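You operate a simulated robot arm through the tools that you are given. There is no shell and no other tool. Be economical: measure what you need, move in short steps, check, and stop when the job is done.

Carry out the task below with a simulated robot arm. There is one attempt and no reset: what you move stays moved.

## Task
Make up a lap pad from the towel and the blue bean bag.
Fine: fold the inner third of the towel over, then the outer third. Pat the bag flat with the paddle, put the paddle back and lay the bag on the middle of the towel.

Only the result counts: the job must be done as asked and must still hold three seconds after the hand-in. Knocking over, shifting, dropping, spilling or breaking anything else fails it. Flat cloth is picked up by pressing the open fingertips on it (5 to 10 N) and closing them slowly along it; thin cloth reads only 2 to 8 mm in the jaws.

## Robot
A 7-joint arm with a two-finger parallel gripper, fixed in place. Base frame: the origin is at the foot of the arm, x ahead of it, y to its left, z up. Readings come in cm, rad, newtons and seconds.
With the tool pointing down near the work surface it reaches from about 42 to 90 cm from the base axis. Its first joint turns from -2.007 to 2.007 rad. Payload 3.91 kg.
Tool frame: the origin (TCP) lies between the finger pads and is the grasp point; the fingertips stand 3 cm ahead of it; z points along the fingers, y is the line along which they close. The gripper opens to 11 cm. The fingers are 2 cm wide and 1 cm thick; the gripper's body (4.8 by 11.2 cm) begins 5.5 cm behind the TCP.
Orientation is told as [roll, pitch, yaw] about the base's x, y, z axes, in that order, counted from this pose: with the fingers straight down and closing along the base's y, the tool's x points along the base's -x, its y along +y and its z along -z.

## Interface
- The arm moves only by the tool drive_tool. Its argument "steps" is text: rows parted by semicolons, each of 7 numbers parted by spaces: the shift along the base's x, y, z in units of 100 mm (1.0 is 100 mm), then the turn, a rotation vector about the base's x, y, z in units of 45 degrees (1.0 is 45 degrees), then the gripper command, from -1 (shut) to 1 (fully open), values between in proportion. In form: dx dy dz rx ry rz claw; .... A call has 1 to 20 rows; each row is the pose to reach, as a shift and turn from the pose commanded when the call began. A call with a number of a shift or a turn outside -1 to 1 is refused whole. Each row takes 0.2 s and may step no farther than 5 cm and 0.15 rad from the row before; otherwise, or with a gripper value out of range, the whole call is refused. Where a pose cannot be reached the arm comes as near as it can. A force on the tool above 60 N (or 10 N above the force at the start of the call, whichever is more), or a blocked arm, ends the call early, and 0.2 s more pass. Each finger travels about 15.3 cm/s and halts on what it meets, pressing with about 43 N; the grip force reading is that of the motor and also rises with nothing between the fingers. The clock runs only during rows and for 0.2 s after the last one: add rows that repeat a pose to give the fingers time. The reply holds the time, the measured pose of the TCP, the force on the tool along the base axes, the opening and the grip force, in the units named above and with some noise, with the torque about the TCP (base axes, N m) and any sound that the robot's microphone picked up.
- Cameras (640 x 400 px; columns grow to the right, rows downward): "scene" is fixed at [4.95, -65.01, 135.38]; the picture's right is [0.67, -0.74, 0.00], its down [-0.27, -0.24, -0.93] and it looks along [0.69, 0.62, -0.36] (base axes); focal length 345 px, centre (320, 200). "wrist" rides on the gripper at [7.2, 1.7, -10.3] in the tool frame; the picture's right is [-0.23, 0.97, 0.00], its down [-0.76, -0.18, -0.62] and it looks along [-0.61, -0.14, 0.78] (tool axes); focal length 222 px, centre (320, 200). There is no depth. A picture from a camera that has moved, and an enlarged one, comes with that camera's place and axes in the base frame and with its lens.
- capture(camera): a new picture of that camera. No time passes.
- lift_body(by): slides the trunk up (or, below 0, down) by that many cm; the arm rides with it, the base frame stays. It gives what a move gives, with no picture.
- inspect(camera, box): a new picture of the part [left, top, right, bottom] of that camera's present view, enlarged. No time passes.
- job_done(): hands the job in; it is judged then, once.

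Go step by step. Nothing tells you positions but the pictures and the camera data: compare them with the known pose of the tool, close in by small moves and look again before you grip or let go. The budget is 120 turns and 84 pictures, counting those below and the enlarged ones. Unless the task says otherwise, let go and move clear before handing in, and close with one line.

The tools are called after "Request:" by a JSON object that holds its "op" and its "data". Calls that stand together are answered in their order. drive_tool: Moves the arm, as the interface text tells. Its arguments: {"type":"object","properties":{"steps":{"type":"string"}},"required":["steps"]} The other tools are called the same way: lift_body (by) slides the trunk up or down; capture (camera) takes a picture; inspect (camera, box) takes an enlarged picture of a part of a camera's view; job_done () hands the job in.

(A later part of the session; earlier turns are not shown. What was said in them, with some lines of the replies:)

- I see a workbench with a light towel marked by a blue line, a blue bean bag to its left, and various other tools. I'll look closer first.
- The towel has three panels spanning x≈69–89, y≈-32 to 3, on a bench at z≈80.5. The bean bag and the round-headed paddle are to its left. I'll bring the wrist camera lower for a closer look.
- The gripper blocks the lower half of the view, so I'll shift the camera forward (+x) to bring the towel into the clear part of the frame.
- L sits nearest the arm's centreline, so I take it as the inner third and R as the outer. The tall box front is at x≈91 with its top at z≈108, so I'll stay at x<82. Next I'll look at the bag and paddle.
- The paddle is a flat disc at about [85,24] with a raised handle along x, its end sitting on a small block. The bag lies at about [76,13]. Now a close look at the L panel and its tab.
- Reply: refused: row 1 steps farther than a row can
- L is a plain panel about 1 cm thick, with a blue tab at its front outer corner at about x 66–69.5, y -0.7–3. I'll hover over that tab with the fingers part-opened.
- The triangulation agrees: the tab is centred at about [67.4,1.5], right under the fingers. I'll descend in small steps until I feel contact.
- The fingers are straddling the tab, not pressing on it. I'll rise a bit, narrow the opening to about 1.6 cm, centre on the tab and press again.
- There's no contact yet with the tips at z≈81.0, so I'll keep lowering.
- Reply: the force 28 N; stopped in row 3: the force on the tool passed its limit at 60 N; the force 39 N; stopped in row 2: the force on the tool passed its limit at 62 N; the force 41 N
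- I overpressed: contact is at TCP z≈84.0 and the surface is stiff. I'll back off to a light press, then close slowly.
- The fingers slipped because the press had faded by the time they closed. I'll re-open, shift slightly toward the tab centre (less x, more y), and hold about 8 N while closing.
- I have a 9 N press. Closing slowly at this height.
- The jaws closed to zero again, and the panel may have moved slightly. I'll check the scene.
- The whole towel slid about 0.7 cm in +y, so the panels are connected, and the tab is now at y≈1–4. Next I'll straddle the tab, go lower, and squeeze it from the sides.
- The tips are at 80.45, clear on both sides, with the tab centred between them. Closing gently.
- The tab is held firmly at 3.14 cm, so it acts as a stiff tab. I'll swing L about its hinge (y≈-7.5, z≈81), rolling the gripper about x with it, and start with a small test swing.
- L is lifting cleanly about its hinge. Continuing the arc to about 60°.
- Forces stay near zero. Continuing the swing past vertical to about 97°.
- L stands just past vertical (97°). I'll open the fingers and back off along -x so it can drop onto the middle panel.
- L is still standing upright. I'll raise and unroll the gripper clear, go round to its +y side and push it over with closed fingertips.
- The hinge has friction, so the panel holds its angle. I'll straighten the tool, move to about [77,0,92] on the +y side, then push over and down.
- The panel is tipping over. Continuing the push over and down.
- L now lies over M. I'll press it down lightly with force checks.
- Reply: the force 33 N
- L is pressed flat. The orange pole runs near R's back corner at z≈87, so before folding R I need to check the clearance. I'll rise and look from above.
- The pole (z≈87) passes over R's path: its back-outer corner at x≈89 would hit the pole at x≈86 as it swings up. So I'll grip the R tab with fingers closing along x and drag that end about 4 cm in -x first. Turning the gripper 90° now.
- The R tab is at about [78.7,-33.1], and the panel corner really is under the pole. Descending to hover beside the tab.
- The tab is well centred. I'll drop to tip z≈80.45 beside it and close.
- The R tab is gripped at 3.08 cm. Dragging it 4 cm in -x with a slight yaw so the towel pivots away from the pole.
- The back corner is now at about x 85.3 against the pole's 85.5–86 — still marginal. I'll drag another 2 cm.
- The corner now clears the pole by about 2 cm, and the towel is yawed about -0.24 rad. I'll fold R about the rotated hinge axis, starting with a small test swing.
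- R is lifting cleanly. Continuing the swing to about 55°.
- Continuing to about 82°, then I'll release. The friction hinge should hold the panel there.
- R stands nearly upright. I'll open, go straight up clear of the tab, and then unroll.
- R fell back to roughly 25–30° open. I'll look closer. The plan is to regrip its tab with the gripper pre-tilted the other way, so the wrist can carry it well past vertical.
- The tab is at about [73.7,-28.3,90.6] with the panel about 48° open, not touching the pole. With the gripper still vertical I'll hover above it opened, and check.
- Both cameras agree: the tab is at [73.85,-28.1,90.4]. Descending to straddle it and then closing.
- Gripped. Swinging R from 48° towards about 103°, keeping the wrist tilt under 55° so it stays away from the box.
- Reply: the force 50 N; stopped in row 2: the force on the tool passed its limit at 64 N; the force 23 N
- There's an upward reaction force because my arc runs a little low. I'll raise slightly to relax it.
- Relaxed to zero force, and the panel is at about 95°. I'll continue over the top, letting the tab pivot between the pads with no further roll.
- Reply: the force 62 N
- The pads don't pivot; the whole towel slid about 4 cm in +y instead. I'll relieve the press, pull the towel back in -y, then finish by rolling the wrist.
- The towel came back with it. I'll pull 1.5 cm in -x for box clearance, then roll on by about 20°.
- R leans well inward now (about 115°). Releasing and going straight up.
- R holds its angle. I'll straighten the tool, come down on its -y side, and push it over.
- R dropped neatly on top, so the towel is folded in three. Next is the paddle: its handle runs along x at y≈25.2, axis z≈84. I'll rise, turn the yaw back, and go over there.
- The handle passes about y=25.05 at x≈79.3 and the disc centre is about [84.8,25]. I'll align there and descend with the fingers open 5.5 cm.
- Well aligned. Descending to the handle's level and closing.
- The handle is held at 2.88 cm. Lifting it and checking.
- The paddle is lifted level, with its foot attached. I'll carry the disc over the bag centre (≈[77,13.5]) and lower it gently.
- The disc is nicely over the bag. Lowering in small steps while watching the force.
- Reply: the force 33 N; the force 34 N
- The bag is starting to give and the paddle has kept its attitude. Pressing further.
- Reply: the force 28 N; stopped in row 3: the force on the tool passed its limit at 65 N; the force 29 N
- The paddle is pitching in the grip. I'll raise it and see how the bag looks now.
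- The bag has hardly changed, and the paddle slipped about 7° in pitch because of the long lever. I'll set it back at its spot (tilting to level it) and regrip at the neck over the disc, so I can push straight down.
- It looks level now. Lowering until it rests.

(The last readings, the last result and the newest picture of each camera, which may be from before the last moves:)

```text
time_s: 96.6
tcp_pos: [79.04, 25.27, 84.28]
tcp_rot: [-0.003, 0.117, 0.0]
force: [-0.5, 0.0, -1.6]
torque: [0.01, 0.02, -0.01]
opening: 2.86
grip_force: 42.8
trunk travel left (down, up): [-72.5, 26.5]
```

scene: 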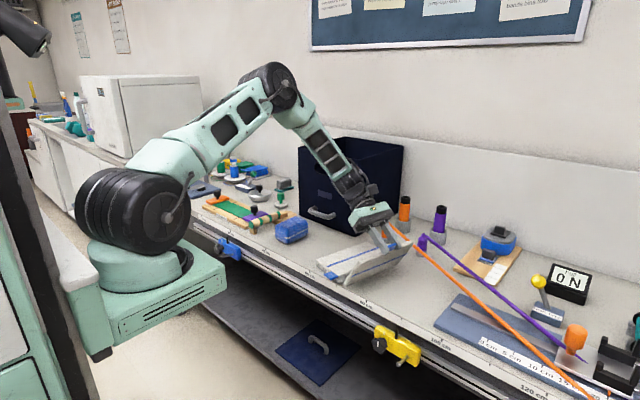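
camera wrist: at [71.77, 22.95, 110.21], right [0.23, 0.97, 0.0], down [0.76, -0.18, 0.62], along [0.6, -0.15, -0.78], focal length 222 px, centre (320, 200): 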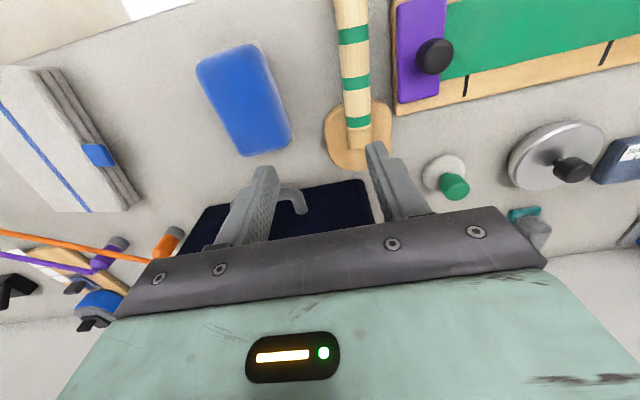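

There's still no contact, so the handle probably slid up a little in the grip earlier. Continuing down in small steps.

Request:
{"op": "drive_tool", "data": {"steps": "0 0 -0.02 0 0 0 -1; 0 0 -0.04 0 0 0 -1; 0 0 -0.04 0 0 0 -1"}}

Request:
{"op": "inspect", "data": {"camera": "scene", "box": [240, 180, 310, 235]}}

```text
time_s: 97.4
tcp_pos: [79.08, 25.43, 83.94]
tcp_rot: [-0.001, 0.12, 0.0]
force: [0.1, 0.3, -1.0]
torque: [0.0, 0.02, -0.02]
opening: 2.89
grip_force: 42.9
trunk travel left (down, up): [-72.5, 26.5]
```

```text
7.27 times, centred on (275, 208) of scene
camera zoom: at [4.95, -65.01, 135.38], right [0.67, -0.74, 0.0], down [-0.27, -0.24, -0.93], along [0.69, 0.62, -0.36], focal length 2512 px, centre (647, 146)
```

zoom: 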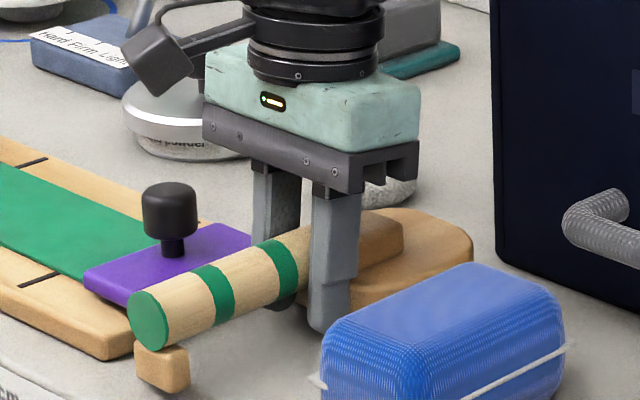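

Request:
{"op": "drive_tool", "data": {"steps": "0 0 -0.02 0 0 0 -1; 0 0 -0.03 0 0 0 -1; 0 0 -0.03 0 0 0 -1"}}

```text
time_s: 98.2
tcp_pos: [79.11, 25.41, 83.61]
tcp_rot: [-0.003, 0.119, 0.0]
force: [-0.1, 0.4, -1.3]
torque: [0.01, 0.02, -0.01]
opening: 2.91
grip_force: 43.0
trunk travel left (down, up): [-72.5, 26.5]
```

Request:
{"op": "drive_tool", "data": {"steps": "0 0 -0.02 0 0 0 -1; 0 0 -0.02 0 0 0 -1"}}

```text
time_s: 98.8
tcp_pos: [78.98, 25.4, 83.44]
tcp_rot: [-0.001, 0.119, 0.0]
force: [0.3, 0.8, -1.8]
torque: [-0.01, 0.02, -0.03]
opening: 2.87
grip_force: 43.2
trunk travel left (down, up): [-72.5, 26.5]
```

Request:
{"op": "drive_tool", "data": {"steps": "0 0 -0.02 0 0 0 -1; 0 0 -0.02 0 0 0 -1"}}

```text
time_s: 99.4
tcp_pos: [79.08, 25.34, 83.29]
tcp_rot: [-0.001, 0.119, 0.001]
force: [-0.1, -0.6, 5.5]
torque: [0.02, 0.76, 0.12]
opening: 2.88
grip_force: 43.0
trunk travel left (down, up): [-72.5, 26.5]
```

The foot has touched down and the disc is slightly up. Releasing slowly here.

Request:
{"op": "drive_tool", "data": {"steps": "0 0 0 0 0 0 -0.45; 0 0 0 0 0 0 -0.3; 0 0 0 0 0 0 0; 0 0 0 0 0 0 0; 0 0 0.3 0 0 0 0; 0 0 0.7 0 -0.1 0 0; 0 0 0.8 0 -0.153 0 0; 0 0 0.8 0 -0.153 0 0"}}

Request:
{"op": "inspect", "data": {"camera": "wrist", "box": [200, 60, 440, 220]}}

```text
time_s: 101.2
tcp_pos: [78.96, 25.18, 91.12]
tcp_rot: [-0.002, -0.002, -0.001]
force: [-0.1, -0.2, -0.5]
torque: [-0.03, 0.04, -0.02]
opening: 5.49
grip_force: 0.0
trunk travel left (down, up): [-72.5, 26.5]
```

```text
2.50 times, centred on (320, 140) of wrist
camera zoom: at [71.86, 26.95, 101.59], right [0.23, 0.97, 0.0], down [0.76, -0.18, 0.62], along [0.61, -0.14, -0.78], focal length 555 px, centre (320, 350)
```

zoom: 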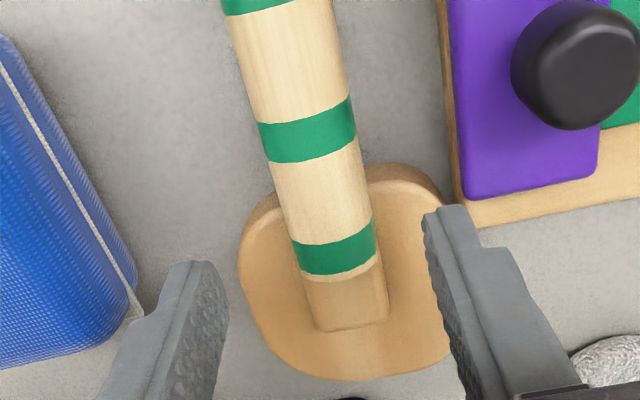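

The paddle is back at its place. I'll now grip its neck block over the disc at about x=84, descending with the fingers part-open.

Request:
{"op": "drive_tool", "data": {"steps": "0.25 0 0 0 0 0 -0.25; 0.5 0 -0.1 0 0 0 -0.25; 0.5 0 -0.4 0 0 0 -0.25; 0.5 0 -0.6 0 0 0 -0.25; 0.5 0 -0.6 0 0 0 -0.25"}}

Request:
{"op": "drive_tool", "data": {"steps": "0 0 -0.03 0 0 0 -0.25; 0 0 -0.05 0 0 0 -0.25; 0 0 -0.05 0 0 0 -0.25"}}

```text
time_s: 102.4
tcp_pos: [83.49, 24.92, 85.4]
tcp_rot: [-0.001, -0.002, 0.001]
force: [0.1, -0.3, 1.9]
torque: [0.1, 0.05, 0.0]
opening: 4.11
grip_force: 0.0
out of reach, approached as far as the arm can: row 2, 3, 4, 5
trunk travel left (down, up): [-72.5, 26.5]
```

```text
time_s: 103.2
tcp_pos: [83.53, 24.9, 85.34]
tcp_rot: [0.004, -0.007, -0.002]
force: [-7.3, -5.8, 39.1]
torque: [-0.27, 0.41, 0.12]
opening: 4.08
grip_force: 0.0
trunk travel left (down, up): [-72.5, 26.5]
```

The tips touch the disc's top at TCP≈85.4, which is also near the reach limit. I'll back off slightly and grip here.

Request:
{"op": "drive_tool", "data": {"steps": "-0.02 0 0.04 0 0 0 -0.25; -0.02 0 0.04 0 0 0 -0.45; -0.02 0 0.04 0 0 0 -0.6; -0.02 0 0.04 0 0 0 -1; -0.02 0 0.04 0 0 0 -1; -0.02 0 0.04 0 0 0 -1"}}

```text
time_s: 104.6
tcp_pos: [83.19, 25.05, 85.46]
tcp_rot: [0.0, -0.001, 0.0]
force: [2.2, 8.5, 19.4]
torque: [0.33, -0.1, -0.06]
opening: 2.91
grip_force: 43.0
trunk travel left (down, up): [-72.5, 26.5]
```

Gripped. Lifting and carrying the disc over the bag again.

Request:
{"op": "drive_tool", "data": {"steps": "0 0 0.1 0 0 0 -1; 0 0 0.3 0 0 0 -1; 0 0 0.6 0 0 0 -1; 0 0 1 0 0 0 -1; -0.3 -0.3 1 0 0 0 -1; -0.6 -0.65 1 0 0 0 -1; -0.76 -1 1 0 0 0 -1; -0.76 -1 1 0 0 0 -1"}}

Request:
{"op": "drive_tool", "data": {"steps": "0 -0.15 0 0 0 0 -1; 0 -0.15 -0.2 0 0 0 -1; 0 -0.15 -0.3 0 0 0 -1; 0 -0.15 -0.3 0 0 0 -1"}}

Request:
{"op": "inspect", "data": {"camera": "scene", "box": [240, 170, 330, 250]}}

```text
time_s: 106.4
tcp_pos: [75.66, 14.78, 95.21]
tcp_rot: [-0.001, -0.002, 0.0]
force: [-0.2, -0.4, -1.1]
torque: [0.0, -0.05, 0.02]
opening: 2.94
grip_force: 43.1
trunk travel left (down, up): [-72.5, 26.5]
```

```text
time_s: 107.4
tcp_pos: [75.51, 13.54, 92.01]
tcp_rot: [-0.001, 0.0, 0.002]
force: [-0.1, 0.0, -1.4]
torque: [0.01, -0.09, 0.02]
opening: 2.92
grip_force: 42.8
trunk travel left (down, up): [-72.5, 26.5]
```

```text
5.00 times, centred on (285, 210) of scene
camera zoom: at [4.95, -65.01, 135.38], right [0.67, -0.74, 0.0], down [-0.27, -0.24, -0.93], along [0.69, 0.62, -0.36], focal length 1727 px, centre (495, 150)
```

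zoom: 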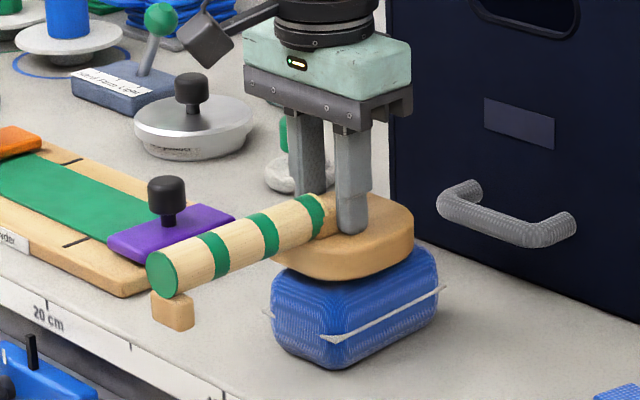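

Level, and right over the bag. Pressing down in steps.

Request:
{"op": "drive_tool", "data": {"steps": "0 0 -0.05 0 0 0 -1; 0 0 -0.1 0 0 0 -1; 0 0 -0.13 0 0 0 -1; 0 0 -0.13 0 0 0 -1"}}

Request:
{"op": "drive_tool", "data": {"steps": "0 0 -0.02 0 0 0 -1; 0 0 -0.04 0 0 0 -1; 0 0 -0.04 0 0 0 -1; 0 0 -0.04 0 0 0 -1"}}

```text
time_s: 108.5
tcp_pos: [75.83, 13.55, 91.62]
tcp_rot: [0.003, -0.008, 0.001]
force: [-6.6, -3.5, 26.8]
torque: [-0.22, 1.01, 0.13]
opening: 2.91
grip_force: 42.5
trunk travel left (down, up): [-72.5, 26.5]
stopped in row 4: the force on the tool passed its limit at 60 N (the readings are from after the stop); the commanded pose is now the measured one
```

```text
time_s: 109.1
tcp_pos: [75.91, 13.66, 91.6]
tcp_rot: [0.003, -0.014, -0.001]
force: [-7.8, -4.0, 27.3]
torque: [-0.47, 1.1, 0.06]
opening: 2.9
grip_force: 42.9
trunk travel left (down, up): [-72.5, 26.5]
stopped in row 3: the force on the tool passed its limit at 62 N (the readings are from after the stop); the commanded pose is now the measured one
```

The bag is stiff under a steady press, so I'll do what "pat" suggests: several quick taps.

Request:
{"op": "drive_tool", "data": {"steps": "0 0 0.2 0 0 0 -1; 0 0 0.2 0 0 0 -1; 0 0 -0.01 0 0 0 -1; 0 0 0.2 0 0 0 -1; 0 0 -0.01 0 0 0 -1; 0 0 0.2 0 0 0 -1; 0 0 -0.01 0 0 0 -1; 0 0 0.2 0 0 0 -1; 0 0 -0.01 0 0 0 -1; 0 0 0.2 0 0 0 -1; 0 0 0.2 0 0 0 -1"}}

Request:
{"op": "inspect", "data": {"camera": "scene", "box": [240, 170, 330, 250]}}

```text
time_s: 111.5
tcp_pos: [76.15, 13.59, 93.16]
tcp_rot: [0.002, -0.011, 0.0]
force: [0.1, -0.2, -2.7]
torque: [-0.03, -0.03, 0.0]
opening: 2.94
grip_force: 43.2
trunk travel left (down, up): [-72.5, 26.5]
```

```text
5.00 times, centred on (285, 210) of scene
camera zoom: at [4.95, -65.01, 135.38], right [0.67, -0.74, 0.0], down [-0.27, -0.24, -0.93], along [0.69, 0.62, -0.36], focal length 1727 px, centre (495, 150)
```

zoom: 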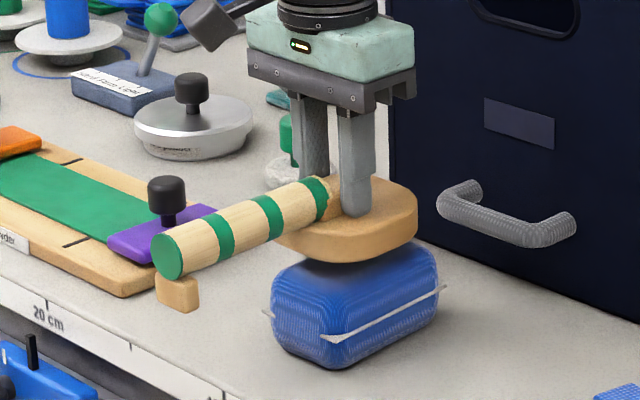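

There's no visible change yet. I'll try one faster, firmer pat from higher up.

Request:
{"op": "drive_tool", "data": {"steps": "0 0 0.25 0 0 0 -1; 0 0 0.25 0 0 0 -1; 0 0 -0.22 0 0 0 -1; 0 0 0.2 0 0 0 -1; 0 0 0.25 0 0 0 -1; 0 0 -0.22 0 0 0 -1; 0 0 0.2 0 0 0 -1; 0 0 0.25 0 0 0 -1; 0 0 -0.22 0 0 0 -1; 0 0 0.2 0 0 0 -1; 0 0 0.25 0 0 0 -1"}}

Request:
{"op": "inspect", "data": {"camera": "scene", "box": [240, 170, 330, 250]}}

```text
time_s: 113.9
tcp_pos: [75.86, 13.78, 95.76]
tcp_rot: [0.003, -0.01, -0.001]
force: [0.5, 0.9, -2.0]
torque: [-0.02, -0.02, -0.01]
opening: 2.95
grip_force: 43.1
trunk travel left (down, up): [-72.5, 26.5]
```

```text
5.00 times, centred on (285, 210) of scene
camera zoom: at [4.95, -65.01, 135.38], right [0.67, -0.74, 0.0], down [-0.27, -0.24, -0.93], along [0.69, 0.62, -0.36], focal length 1727 px, centre (495, 150)
```

zoom: 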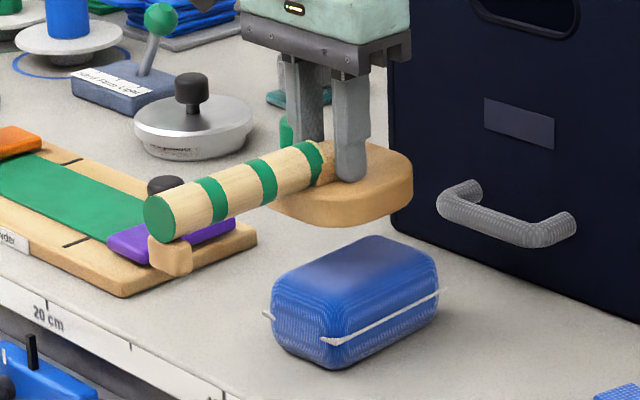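

The bag's top looks slightly lower (about 3 mm), so pats seem to accumulate. Giving it a longer series, slightly deeper.

Request:
{"op": "drive_tool", "data": {"steps": "0 0 -0.25 0 0 0 -1; 0 0 -0.5 0 0 0 -1; 0 0 -0.25 0 0 0 -1; 0 0 -0.5 0 0 0 -1; 0 0 -0.25 0 0 0 -1; 0 0 -0.5 0 0 0 -1; 0 0 -0.25 0 0 0 -1; 0 0 -0.51 0 0 0 -1; 0 0 -0.25 0 0 0 -1; 0 0 -0.51 0 0 0 -1; 0 0 -0.25 0 0 0 -1; 0 0 -0.52 0 0 0 -1; 0 0 -0.25 0 0 0 -1; 0 0 -0.52 0 0 0 -1; 0 0 -0.25 0 0 0 -1; 0 0 -0.53 0 0 0 -1; 0 0 -0.25 0 0 0 -1; 0 0 -0.53 0 0 0 -1"}}

```text
time_s: 117.7
tcp_pos: [76.04, 13.8, 90.52]
tcp_rot: [0.002, -0.01, 0.0]
force: [-0.8, -1.2, 3.8]
torque: [-0.26, 0.23, 0.0]
opening: 2.97
grip_force: 42.9
trunk travel left (down, up): [-72.5, 26.5]
```

Contact is now about 1 cm lower, so the bag is flattening. Continuing, progressively deeper.

Request:
{"op": "drive_tool", "data": {"steps": "0 0 0.2 0 0 0 -1; 0 0 -0.03 0 0 0 -1; 0 0 0.2 0 0 0 -1; 0 0 -0.04 0 0 0 -1; 0 0 0.2 0 0 0 -1; 0 0 -0.05 0 0 0 -1; 0 0 0.2 0 0 0 -1; 0 0 -0.06 0 0 0 -1; 0 0 0.2 0 0 0 -1; 0 0 -0.07 0 0 0 -1; 0 0 0.2 0 0 0 -1; 0 0 -0.08 0 0 0 -1; 0 0 0.2 0 0 0 -1; 0 0 -0.09 0 0 0 -1; 0 0 0.2 0 0 0 -1; 0 0 -0.1 0 0 0 -1; 0 0 0.2 0 0 0 -1; 0 0 -0.1 0 0 0 -1"}}

Request:
{"op": "inspect", "data": {"camera": "scene", "box": [240, 170, 330, 250]}}

```text
time_s: 121.5
tcp_pos: [75.89, 13.65, 89.54]
tcp_rot: [0.002, -0.011, 0.0]
force: [-1.4, -1.0, 4.2]
torque: [-0.25, 0.2, -0.01]
opening: 2.9
grip_force: 43.2
trunk travel left (down, up): [-72.5, 26.5]
```

```text
5.00 times, centred on (285, 210) of scene
camera zoom: at [4.95, -65.01, 135.38], right [0.67, -0.74, 0.0], down [-0.27, -0.24, -0.93], along [0.69, 0.62, -0.36], focal length 1727 px, centre (495, 150)
```

zoom: 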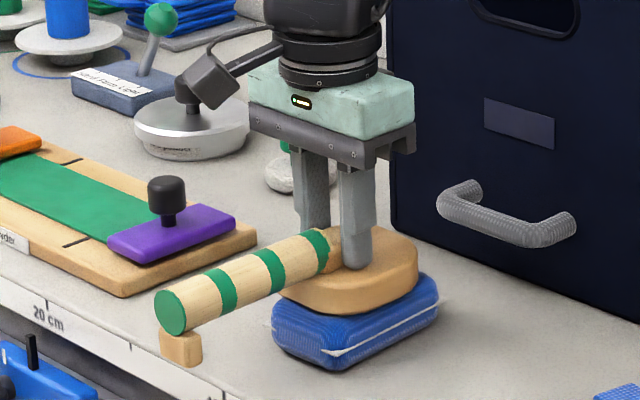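

It works: the bag is clearly flatter now. Another series.

Request:
{"op": "drive_tool", "data": {"steps": "0 0 0.2 0 0 0 -1; 0 0 -0.03 0 0 0 -1; 0 0 0.2 0 0 0 -1; 0 0 -0.04 0 0 0 -1; 0 0 0.2 0 0 0 -1; 0 0 -0.05 0 0 0 -1; 0 0 0.2 0 0 0 -1; 0 0 -0.06 0 0 0 -1; 0 0 0.2 0 0 0 -1; 0 0 -0.07 0 0 0 -1; 0 0 0.2 0 0 0 -1; 0 0 -0.08 0 0 0 -1; 0 0 0.2 0 0 0 -1; 0 0 -0.09 0 0 0 -1; 0 0 0.2 0 0 0 -1; 0 0 -0.1 0 0 0 -1; 0 0 0.2 0 0 0 -1; 0 0 -0.1 0 0 0 -1"}}

Request:
{"op": "inspect", "data": {"camera": "scene", "box": [240, 170, 330, 250]}}

```text
time_s: 125.3
tcp_pos: [75.79, 13.58, 88.96]
tcp_rot: [0.005, -0.013, 0.001]
force: [-6.4, -5.3, 30.2]
torque: [-0.55, 1.17, 0.14]
opening: 2.92
grip_force: 42.6
trunk travel left (down, up): [-72.5, 26.5]
```

```text
5.00 times, centred on (285, 210) of scene
camera zoom: at [4.95, -65.01, 135.38], right [0.67, -0.74, 0.0], down [-0.27, -0.24, -0.93], along [0.69, 0.62, -0.36], focal length 1727 px, centre (495, 150)
```

zoom: 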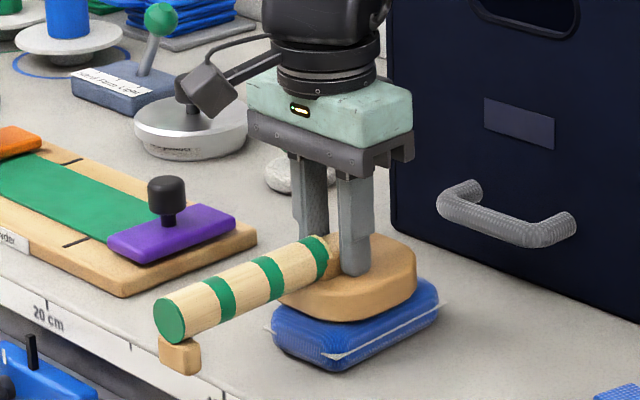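

It's approaching a plateau at about 3.5 cm with a 30 N reaction. One more short series to check it's at its floor.

Request:
{"op": "drive_tool", "data": {"steps": "0 0 0.2 0 0 0 -1; 0 0 0 0 0 0 -1; 0 0 0.2 0 0 0 -1; 0 0 0 0 0 0 -1; 0 0 0.2 0 0 0 -1; 0 0 0 0 0 0 -1; 0 0 0.2 0 0 0 -1; 0 0 0 0 0 0 -1; 0 0 0.2 0 0 0 -1; 0 0 -0.01 0 0 0 -1; 0 0 0.2 0 0 0 -1; 0 0 -0.01 0 0 0 -1"}}

```text
time_s: 127.9
tcp_pos: [76.02, 13.67, 88.96]
tcp_rot: [0.006, -0.016, 0.001]
force: [-13.4, -7.1, 56.7]
torque: [-0.63, 2.0, 0.14]
opening: 2.89
grip_force: 43.3
trunk travel left (down, up): [-72.5, 26.5]
```

It's at its floor, so the bag is flat. Lifting the paddle and carrying it home.

Request:
{"op": "drive_tool", "data": {"steps": "0 0 0.4 0 0 0 -1; 0 0 0.8 0 0 0 -1; 0.2 0.3 0.9 0 0 0 -1; 0.5 0.65 0.9 0 0 0 -1; 0.7 1 0.9 0 0 0 -1; 0.7 1 0.9 0 0 0 -1"}}

Request:
{"op": "inspect", "data": {"camera": "scene", "box": [240, 160, 350, 250]}}

```text
time_s: 129.3
tcp_pos: [82.85, 23.63, 97.25]
tcp_rot: [0.0, -0.008, 0.001]
force: [-0.2, 0.6, -2.5]
torque: [-0.02, -0.07, -0.02]
opening: 2.91
grip_force: 42.7
trunk travel left (down, up): [-72.5, 26.5]
```

```text
4.44 times, centred on (295, 205) of scene
camera zoom: at [4.95, -65.01, 135.38], right [0.67, -0.74, 0.0], down [-0.27, -0.24, -0.93], along [0.69, 0.62, -0.36], focal length 1535 px, centre (431, 178)
```

zoom: 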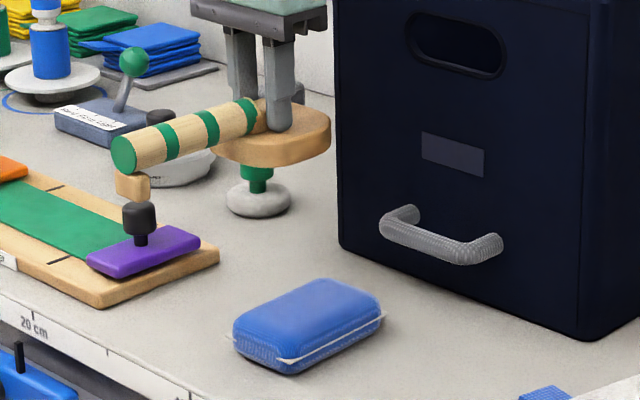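

The bag is flat and the paddle is level. Lowering it onto its home spot.

Request:
{"op": "drive_tool", "data": {"steps": "0.03 0.145 0 0 0 0 -1; 0.03 0.145 -0.4 0 0 0 -1; 0.03 0.145 -0.8 0 0 0 -1; 0.03 0.145 -1 0 0 0 -1; 0.03 0.145 -1 0 0 0 -1"}}

Request:
{"op": "drive_tool", "data": {"steps": "0 0 -0.06 0 0 0 -1; 0 0 -0.12 0 0 0 -1; 0 0 -0.12 0 0 0 -1"}}

```text
time_s: 130.5
tcp_pos: [83.38, 25.05, 87.09]
tcp_rot: [0.002, -0.011, 0.0]
force: [0.2, -0.4, -1.0]
torque: [-0.01, -0.07, 0.01]
opening: 2.93
grip_force: 42.7
trunk travel left (down, up): [-72.5, 26.5]
```

```text
time_s: 131.3
tcp_pos: [83.4, 25.15, 86.05]
tcp_rot: [0.001, -0.01, 0.0]
force: [-0.8, -0.3, -1.0]
torque: [0.01, -0.09, 0.02]
opening: 2.95
grip_force: 43.0
trunk travel left (down, up): [-72.5, 26.5]
```

Request:
{"op": "drive_tool", "data": {"steps": "-0.02 0 -0.03 0 0 0 -1; -0.02 0 -0.04 0 0 0 -1; -0.02 0 -0.04 0 0 0 -1"}}

```text
time_s: 132.1
tcp_pos: [83.11, 25.02, 85.76]
tcp_rot: [0.0, -0.01, 0.0]
force: [0.2, -0.7, -2.1]
torque: [-0.03, -0.04, -0.02]
opening: 2.93
grip_force: 43.2
trunk travel left (down, up): [-72.5, 26.5]
```

Request:
{"op": "drive_tool", "data": {"steps": "0 0 -0.02 0 0 0 -1; 0 0 -0.03 0 0 0 -1; 0 0 -0.03 0 0 0 -1"}}

```text
time_s: 132.9
tcp_pos: [83.09, 25.16, 85.52]
tcp_rot: [0.0, -0.011, 0.001]
force: [-0.8, -0.6, -1.5]
torque: [0.01, -0.08, 0.0]
opening: 2.93
grip_force: 42.9
trunk travel left (down, up): [-72.5, 26.5]
```

Request:
{"op": "drive_tool", "data": {"steps": "0 0 -0.02 0 0 0 -1; 0 0 -0.02 0 0 0 -1"}}

```text
time_s: 133.5
tcp_pos: [83.22, 25.13, 85.48]
tcp_rot: [0.005, -0.011, 0.0]
force: [-0.3, -1.7, 7.5]
torque: [-0.27, 0.98, 0.11]
opening: 2.92
grip_force: 42.9
trunk travel left (down, up): [-72.5, 26.5]
```

It has touched down. Releasing and rising clear.

Request:
{"op": "drive_tool", "data": {"steps": "0 0 0.005 0 0 0 -0.45; 0 0 0.005 0 0 0 -0.3; 0 0 0.005 0 0 0 -0.1; 0 0 0.3 0 0 0 -0.1; 0 0 0.7 0 0 0 0.1; -0.1 -0.2 1 0 0 0 0.3; -0.3 -0.5 1 0 0 0 0.4; -0.3 -0.5 1 0 0 0 0.4"}}

Request:
{"op": "capture", "data": {"camera": "wrist"}}

```text
time_s: 135.3
tcp_pos: [80.06, 19.87, 95.2]
tcp_rot: [0.002, -0.011, 0.001]
force: [0.5, -0.3, 0.8]
torque: [0.02, 0.01, 0.01]
opening: 7.69
grip_force: 0.1
trunk travel left (down, up): [-72.5, 26.5]
```

```text
12 pictures are left
camera wrist: at [72.8, 21.56, 105.5], right [0.23, 0.97, 0.0], down [0.76, -0.18, 0.63], along [0.61, -0.14, -0.78], focal length 222 px, centre (320, 200)
```

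wrist: 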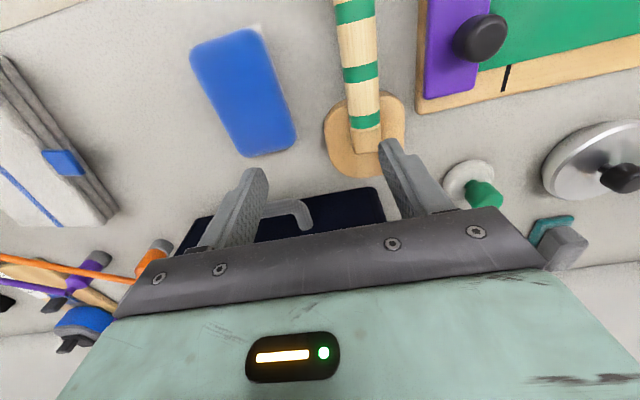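

The paddle is home. The flat bag is centred at about [77.2,13.7], 6.3 cm wide along y. I'll go over it opened 8.5 cm and descend.

Request:
{"op": "drive_tool", "data": {"steps": "-0.1 -0.3 0 0 0 0 0.55; -0.29 -0.62 0 0 0 0 0.55; -0.29 -0.62 -0.4 0 0 0 0.55; -0.29 -0.62 -0.7 0 0 0 0.55; -0.29 -0.62 -0.7 0 0 0 0.55"}}

Request:
{"op": "capture", "data": {"camera": "wrist"}}

```text
time_s: 136.5
tcp_pos: [77.26, 13.84, 88.26]
tcp_rot: [0.002, -0.011, 0.0]
force: [0.1, 0.1, 0.2]
torque: [-0.02, -0.01, 0.0]
opening: 8.51
grip_force: 0.1
trunk travel left (down, up): [-72.5, 26.5]
```

```text
11 pictures are left
camera wrist: at [69.88, 15.44, 98.66], right [0.23, 0.97, 0.0], down [0.76, -0.18, 0.63], along [0.61, -0.14, -0.78], focal length 222 px, centre (320, 200)
```

wrist: 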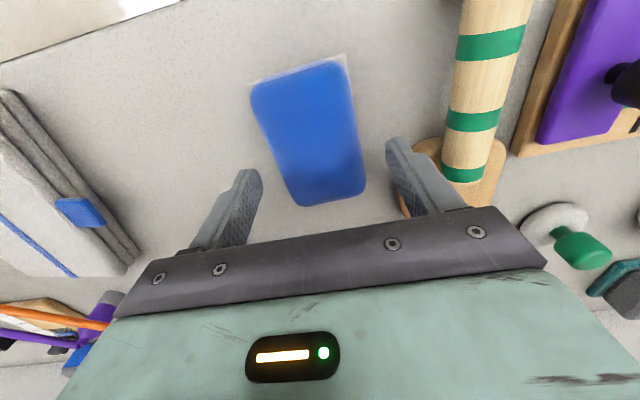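

Well centred. Descending and gripping the bag.

Request:
{"op": "drive_tool", "data": {"steps": "-0.05 -0.01 -0.2 0 0 0 0.55; -0.05 -0.01 -0.4 0 0 0 0.55; -0.05 -0.01 -0.45 0 0 0 0.55; -0.05 -0.01 -0.45 0 0 0 0.55"}}

Request:
{"op": "drive_tool", "data": {"steps": "0 0 0 0 0 0 0.4; 0 0 0 0 0 0 0.2; 0 0 0 0 0 0 0; 0 0 0 0 0 0 -0.4; 0 0 0 0 0 0 -1; 0 0 0 0 0 0 -1"}}

```text
time_s: 137.5
tcp_pos: [76.76, 13.75, 83.88]
tcp_rot: [0.001, -0.011, 0.001]
force: [0.1, 0.3, 0.4]
torque: [-0.01, -0.01, 0.0]
opening: 8.52
grip_force: 0.1
trunk travel left (down, up): [-72.5, 26.5]
```

```text
time_s: 138.9
tcp_pos: [76.73, 13.77, 83.81]
tcp_rot: [0.001, -0.011, -0.001]
force: [-0.1, 0.2, 0.0]
torque: [-0.05, 0.0, 0.04]
opening: 6.99
grip_force: 43.0
trunk travel left (down, up): [-72.5, 26.5]
```

The bag is gripped at 7.0 cm. Lifting.

Request:
{"op": "drive_tool", "data": {"steps": "0 0 0.1 0 0 0 -1; 0 0 0.25 0 0 0 -1; 0 0 0.5 0 0 0 -1; 0 0 0.8 0 0 0 -1; 0 0 1 0 0 0 -1; 0 0 1 0 0 0 -1"}}

Request:
{"op": "inspect", "data": {"camera": "scene", "box": [240, 170, 420, 300]}}

```text
time_s: 140.3
tcp_pos: [76.76, 13.87, 93.74]
tcp_rot: [0.0, -0.011, 0.001]
force: [-0.1, 0.7, -2.5]
torque: [0.02, 0.06, -0.03]
opening: 6.99
grip_force: 43.2
trunk travel left (down, up): [-72.5, 26.5]
```

```text
3.08 times, centred on (330, 235) of scene
camera zoom: at [4.95, -65.01, 135.38], right [0.67, -0.74, 0.0], down [-0.27, -0.24, -0.93], along [0.69, 0.62, -0.36], focal length 1063 px, centre (289, 92)
```

zoom: 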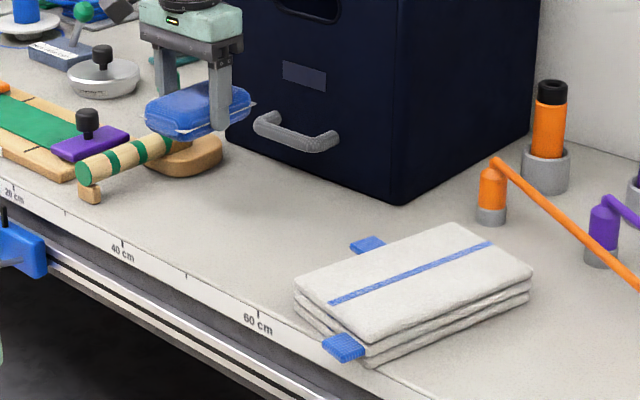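

The bag is held level. The folded towel's top centre is at about [74.5,-17.5]. Carrying it there with a yaw of about -0.22 rad.

Request:
{"op": "drive_tool", "data": {"steps": "-0.05 -0.35 0 0 0 0 -1; -0.1 -0.7 0 0 0 0 -1; -0.15 -1 0 0 0 0 -1; -0.15 -1 0 0 0 0 -1"}}

Request:
{"op": "drive_tool", "data": {"steps": "-0.02 -0.35 0 0 0 -0.1 -1; -0.05 -0.7 0 0 0 -0.2 -1; -0.06 -1 0 0 0 -0.28 -1; -0.06 -1 0 0 0 -0.28 -1"}}

Request:
{"op": "drive_tool", "data": {"steps": "0 -0.35 0 0 0 0 -1; 0 -0.7 0 0 0 0 -1; 0 -1 0 0 0 0 -1; 0 -1 0 0 0 0 -1"}}

Request:
{"op": "capture", "data": {"camera": "wrist"}}

Request:
{"op": "inspect", "data": {"camera": "scene", "box": [290, 180, 430, 300]}}

```text
time_s: 141.3
tcp_pos: [75.16, 3.73, 93.62]
tcp_rot: [0.002, -0.011, 0.0]
force: [-0.6, 0.2, -1.9]
torque: [0.01, 0.02, 0.01]
opening: 6.96
grip_force: 43.3
trunk travel left (down, up): [-72.5, 26.5]
```

```text
time_s: 142.3
tcp_pos: [74.68, -6.2, 93.69]
tcp_rot: [0.002, -0.011, -0.222]
force: [0.8, -0.7, -1.7]
torque: [0.01, 0.02, -0.02]
opening: 6.95
grip_force: 43.4
trunk travel left (down, up): [-72.5, 26.5]
```

```text
time_s: 143.3
tcp_pos: [74.63, -16.11, 93.74]
tcp_rot: [0.003, -0.011, -0.22]
force: [-0.2, 0.6, -2.5]
torque: [0.0, -0.01, -0.01]
opening: 6.97
grip_force: 44.0
trunk travel left (down, up): [-72.5, 26.5]
```

```text
9 pictures are left
camera wrist: at [67.86, -12.9, 104.09], right [0.43, 0.9, 0.0], down [0.7, -0.34, 0.63], along [0.57, -0.27, -0.78], focal length 222 px, centre (320, 200)
```

wrist: 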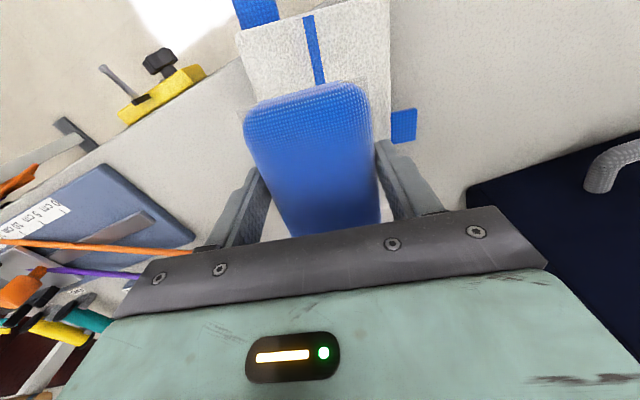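

```text
3.33 times, centred on (360, 240) of scene
camera zoom: at [4.95, -65.01, 135.38], right [0.67, -0.74, 0.0], down [-0.27, -0.24, -0.93], along [0.69, 0.62, -0.36], focal length 1151 px, centre (187, 67)
```

zoom: 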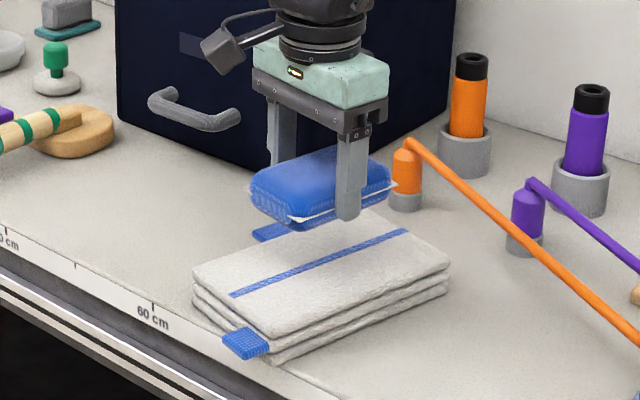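

Well lined up. Shifting slightly (+0.5, -0.8) and lowering toward the towel.

Request:
{"op": "drive_tool", "data": {"steps": "0.05 -0.08 0 0 0 0 -1; 0.05 -0.08 -0.2 0 0 0 -1; 0.05 -0.08 -0.4 0 0 0 -1; 0.05 -0.08 -0.43 0 0 0 -1; 0.05 -0.08 -0.43 0 0 0 -1"}}

Request:
{"op": "inspect", "data": {"camera": "scene", "box": [310, 200, 410, 290]}}

```text
time_s: 144.5
tcp_pos: [75.29, -17.15, 89.49]
tcp_rot: [0.001, -0.01, -0.221]
force: [-1.5, 0.6, -2.9]
torque: [0.01, 0.04, -0.01]
opening: 6.97
grip_force: 43.0
trunk travel left (down, up): [-72.5, 26.5]
```

```text
4.44 times, centred on (360, 245) of scene
camera zoom: at [4.95, -65.01, 135.38], right [0.67, -0.74, 0.0], down [-0.27, -0.24, -0.93], along [0.69, 0.62, -0.36], focal length 1535 px, centre (142, 0)
```

zoom: 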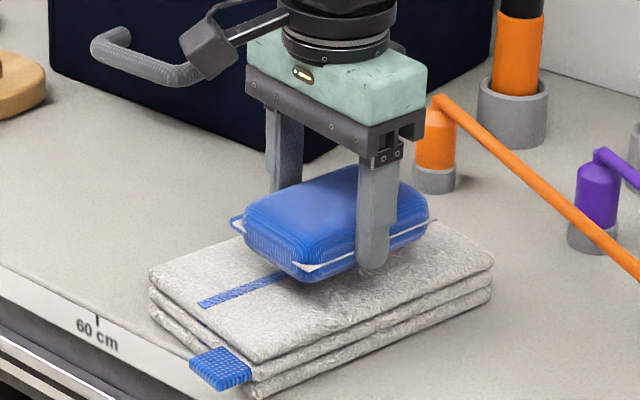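

The bag looks a touch too far back. Shifting -1.3 cm in x and -0.4 in y, then lowering until contact.

Request:
{"op": "drive_tool", "data": {"steps": "-0.13 -0.04 0 0 0 0 -1; -0.13 -0.04 -0.06 0 0 0 -1; -0.13 -0.04 -0.08 0 0 0 -1; -0.13 -0.04 -0.08 0 0 0 -1"}}

```text
time_s: 145.5
tcp_pos: [73.86, -17.46, 88.74]
tcp_rot: [0.001, -0.011, -0.219]
force: [-0.3, -0.4, -2.0]
torque: [-0.01, 0.03, -0.03]
opening: 6.94
grip_force: 43.4
trunk travel left (down, up): [-72.5, 26.5]
```

Request:
{"op": "drive_tool", "data": {"steps": "0 0 -0.02 0 0 0 -1; 0 0 -0.03 0 0 0 -1; 0 0 -0.03 0 0 0 -1"}}

```text
time_s: 146.3
tcp_pos: [73.93, -17.47, 88.4]
tcp_rot: [0.001, -0.012, -0.22]
force: [-0.4, 0.1, -2.2]
torque: [0.0, 0.02, 0.01]
opening: 6.96
grip_force: 42.6
trunk travel left (down, up): [-72.5, 26.5]
```

Request:
{"op": "drive_tool", "data": {"steps": "0 0 -0.02 0 0 0 -1; 0 0 -0.03 0 0 0 -1; 0 0 -0.03 0 0 0 -1"}}

Request:
{"op": "inspect", "data": {"camera": "scene", "box": [310, 200, 410, 290]}}

```text
time_s: 147.1
tcp_pos: [73.84, -17.5, 88.1]
tcp_rot: [0.003, -0.011, -0.22]
force: [0.2, 0.4, -2.3]
torque: [0.02, 0.01, 0.0]
opening: 6.95
grip_force: 43.0
trunk travel left (down, up): [-72.5, 26.5]
```

```text
4.44 times, centred on (360, 245) of scene
camera zoom: at [4.95, -65.01, 135.38], right [0.67, -0.74, 0.0], down [-0.27, -0.24, -0.93], along [0.69, 0.62, -0.36], focal length 1535 px, centre (142, 0)
```

zoom: 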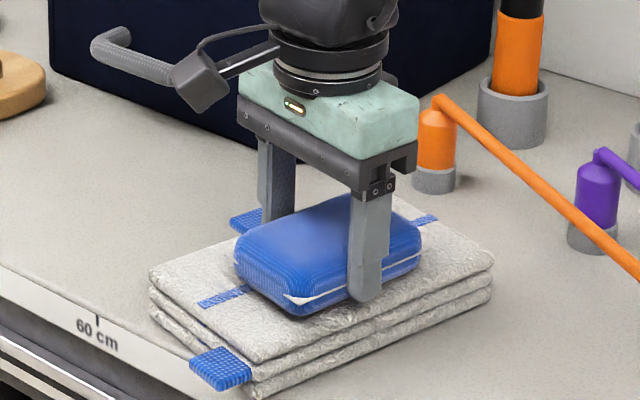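

It's nicely centred on the stripe. Lowering the last few mm.

Request:
{"op": "drive_tool", "data": {"steps": "0 0 -0.02 0 0 0 -1; 0 0 -0.025 0 0 0 -1; 0 0 -0.025 0 0 0 -1"}}

```text
time_s: 147.9
tcp_pos: [73.85, -17.49, 87.79]
tcp_rot: [0.003, -0.012, -0.221]
force: [0.2, -0.6, -2.7]
torque: [0.04, 0.02, 0.0]
opening: 6.92
grip_force: 43.3
trunk travel left (down, up): [-72.5, 26.5]
```

Request:
{"op": "drive_tool", "data": {"steps": "0 0 -0.015 0 0 0 -1; 0 0 -0.025 0 0 0 -1; 0 0 -0.025 0 0 0 -1"}}

```text
time_s: 148.7
tcp_pos: [73.89, -17.46, 87.65]
tcp_rot: [0.002, -0.011, -0.22]
force: [-1.3, -0.3, 4.1]
torque: [-0.21, 0.1, 0.0]
opening: 6.96
grip_force: 42.4
trunk travel left (down, up): [-72.5, 26.5]
```

Contact made. Opening gently and rising straight up.

Request:
{"op": "drive_tool", "data": {"steps": "0 0 0 0 0 0 0.32; 0 0 0 0 0 0 0.4; 0 0 0.01 0 0 0 0.5; 0 0 0.01 0 0 0 0.5; 0 0 0.15 0 0 0 0.5; 0 0 0.4 0 0 0 0.5; 0 0 0.8 0 0 0 0.5; 0 0 1 0 0 0 0.5; 0 0 1 0 0 0 0.5"}}

Request:
{"op": "inspect", "data": {"camera": "scene", "box": [310, 200, 410, 290]}}

Request:
{"op": "capture", "data": {"camera": "scene"}}

```text
time_s: 150.7
tcp_pos: [73.9, -17.46, 97.48]
tcp_rot: [0.002, -0.011, -0.221]
force: [-0.3, 0.9, 0.0]
torque: [0.03, 0.01, -0.01]
opening: 8.24
grip_force: 0.0
trunk travel left (down, up): [-72.5, 26.5]
```

```text
4.44 times, centred on (360, 245) of scene
camera zoom: at [4.95, -65.01, 135.38], right [0.67, -0.74, 0.0], down [-0.27, -0.24, -0.93], along [0.69, 0.62, -0.36], focal length 1535 px, centre (142, 0)
```

zoom: 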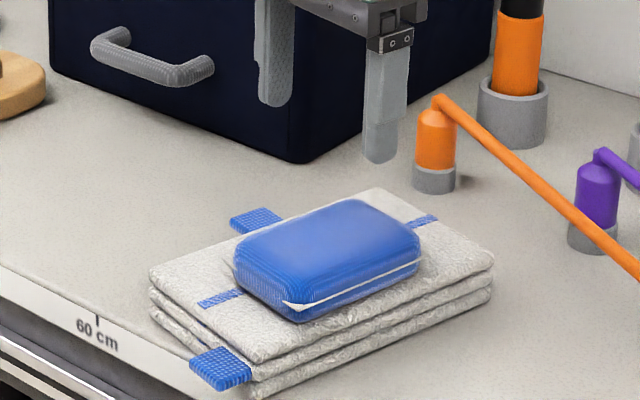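

```text
4 pictures are left
```

scene: 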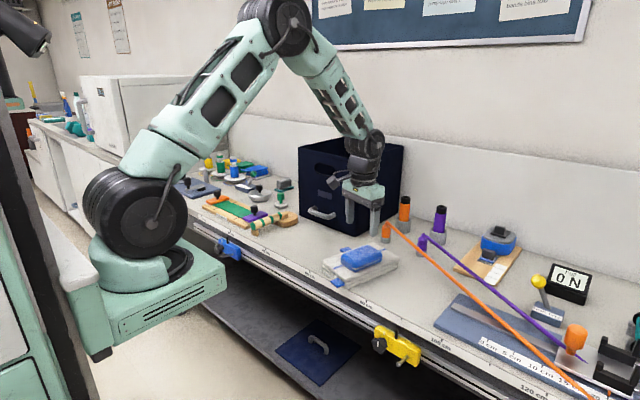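

The bag lies flat on the middle of the folded towel. One quick check that the paddle is where it began.

Request:
{"op": "inspect", "data": {"camera": "scene", "box": [230, 180, 330, 250]}}

```text
5.71 times, centred on (280, 215) of scene
camera zoom: at [4.95, -65.01, 135.38], right [0.67, -0.74, 0.0], down [-0.27, -0.24, -0.93], along [0.69, 0.62, -0.36], focal length 1974 px, centre (549, 114)
```

zoom: 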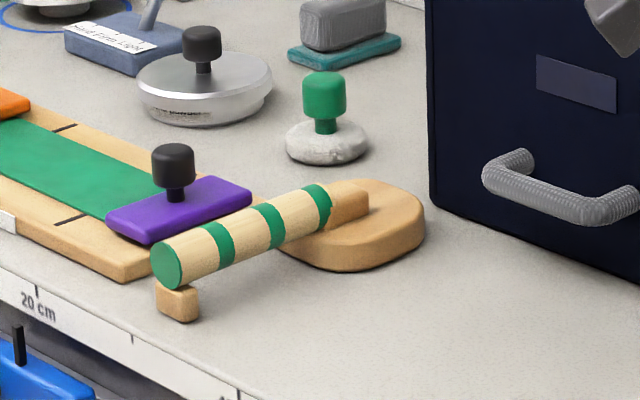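

The paddle is within about half a centimetre of where it started, nothing else has moved, and the gripper is clear. Handing in.

Request:
{"op": "job_done", "data": {}}

```text
The job is handed in.
```

The lap pad is made up and handed in: the towel is folded in three, inner third then outer. The bag is patted flat on the middle of it, and the paddle is back within about half a centimetre of its start.
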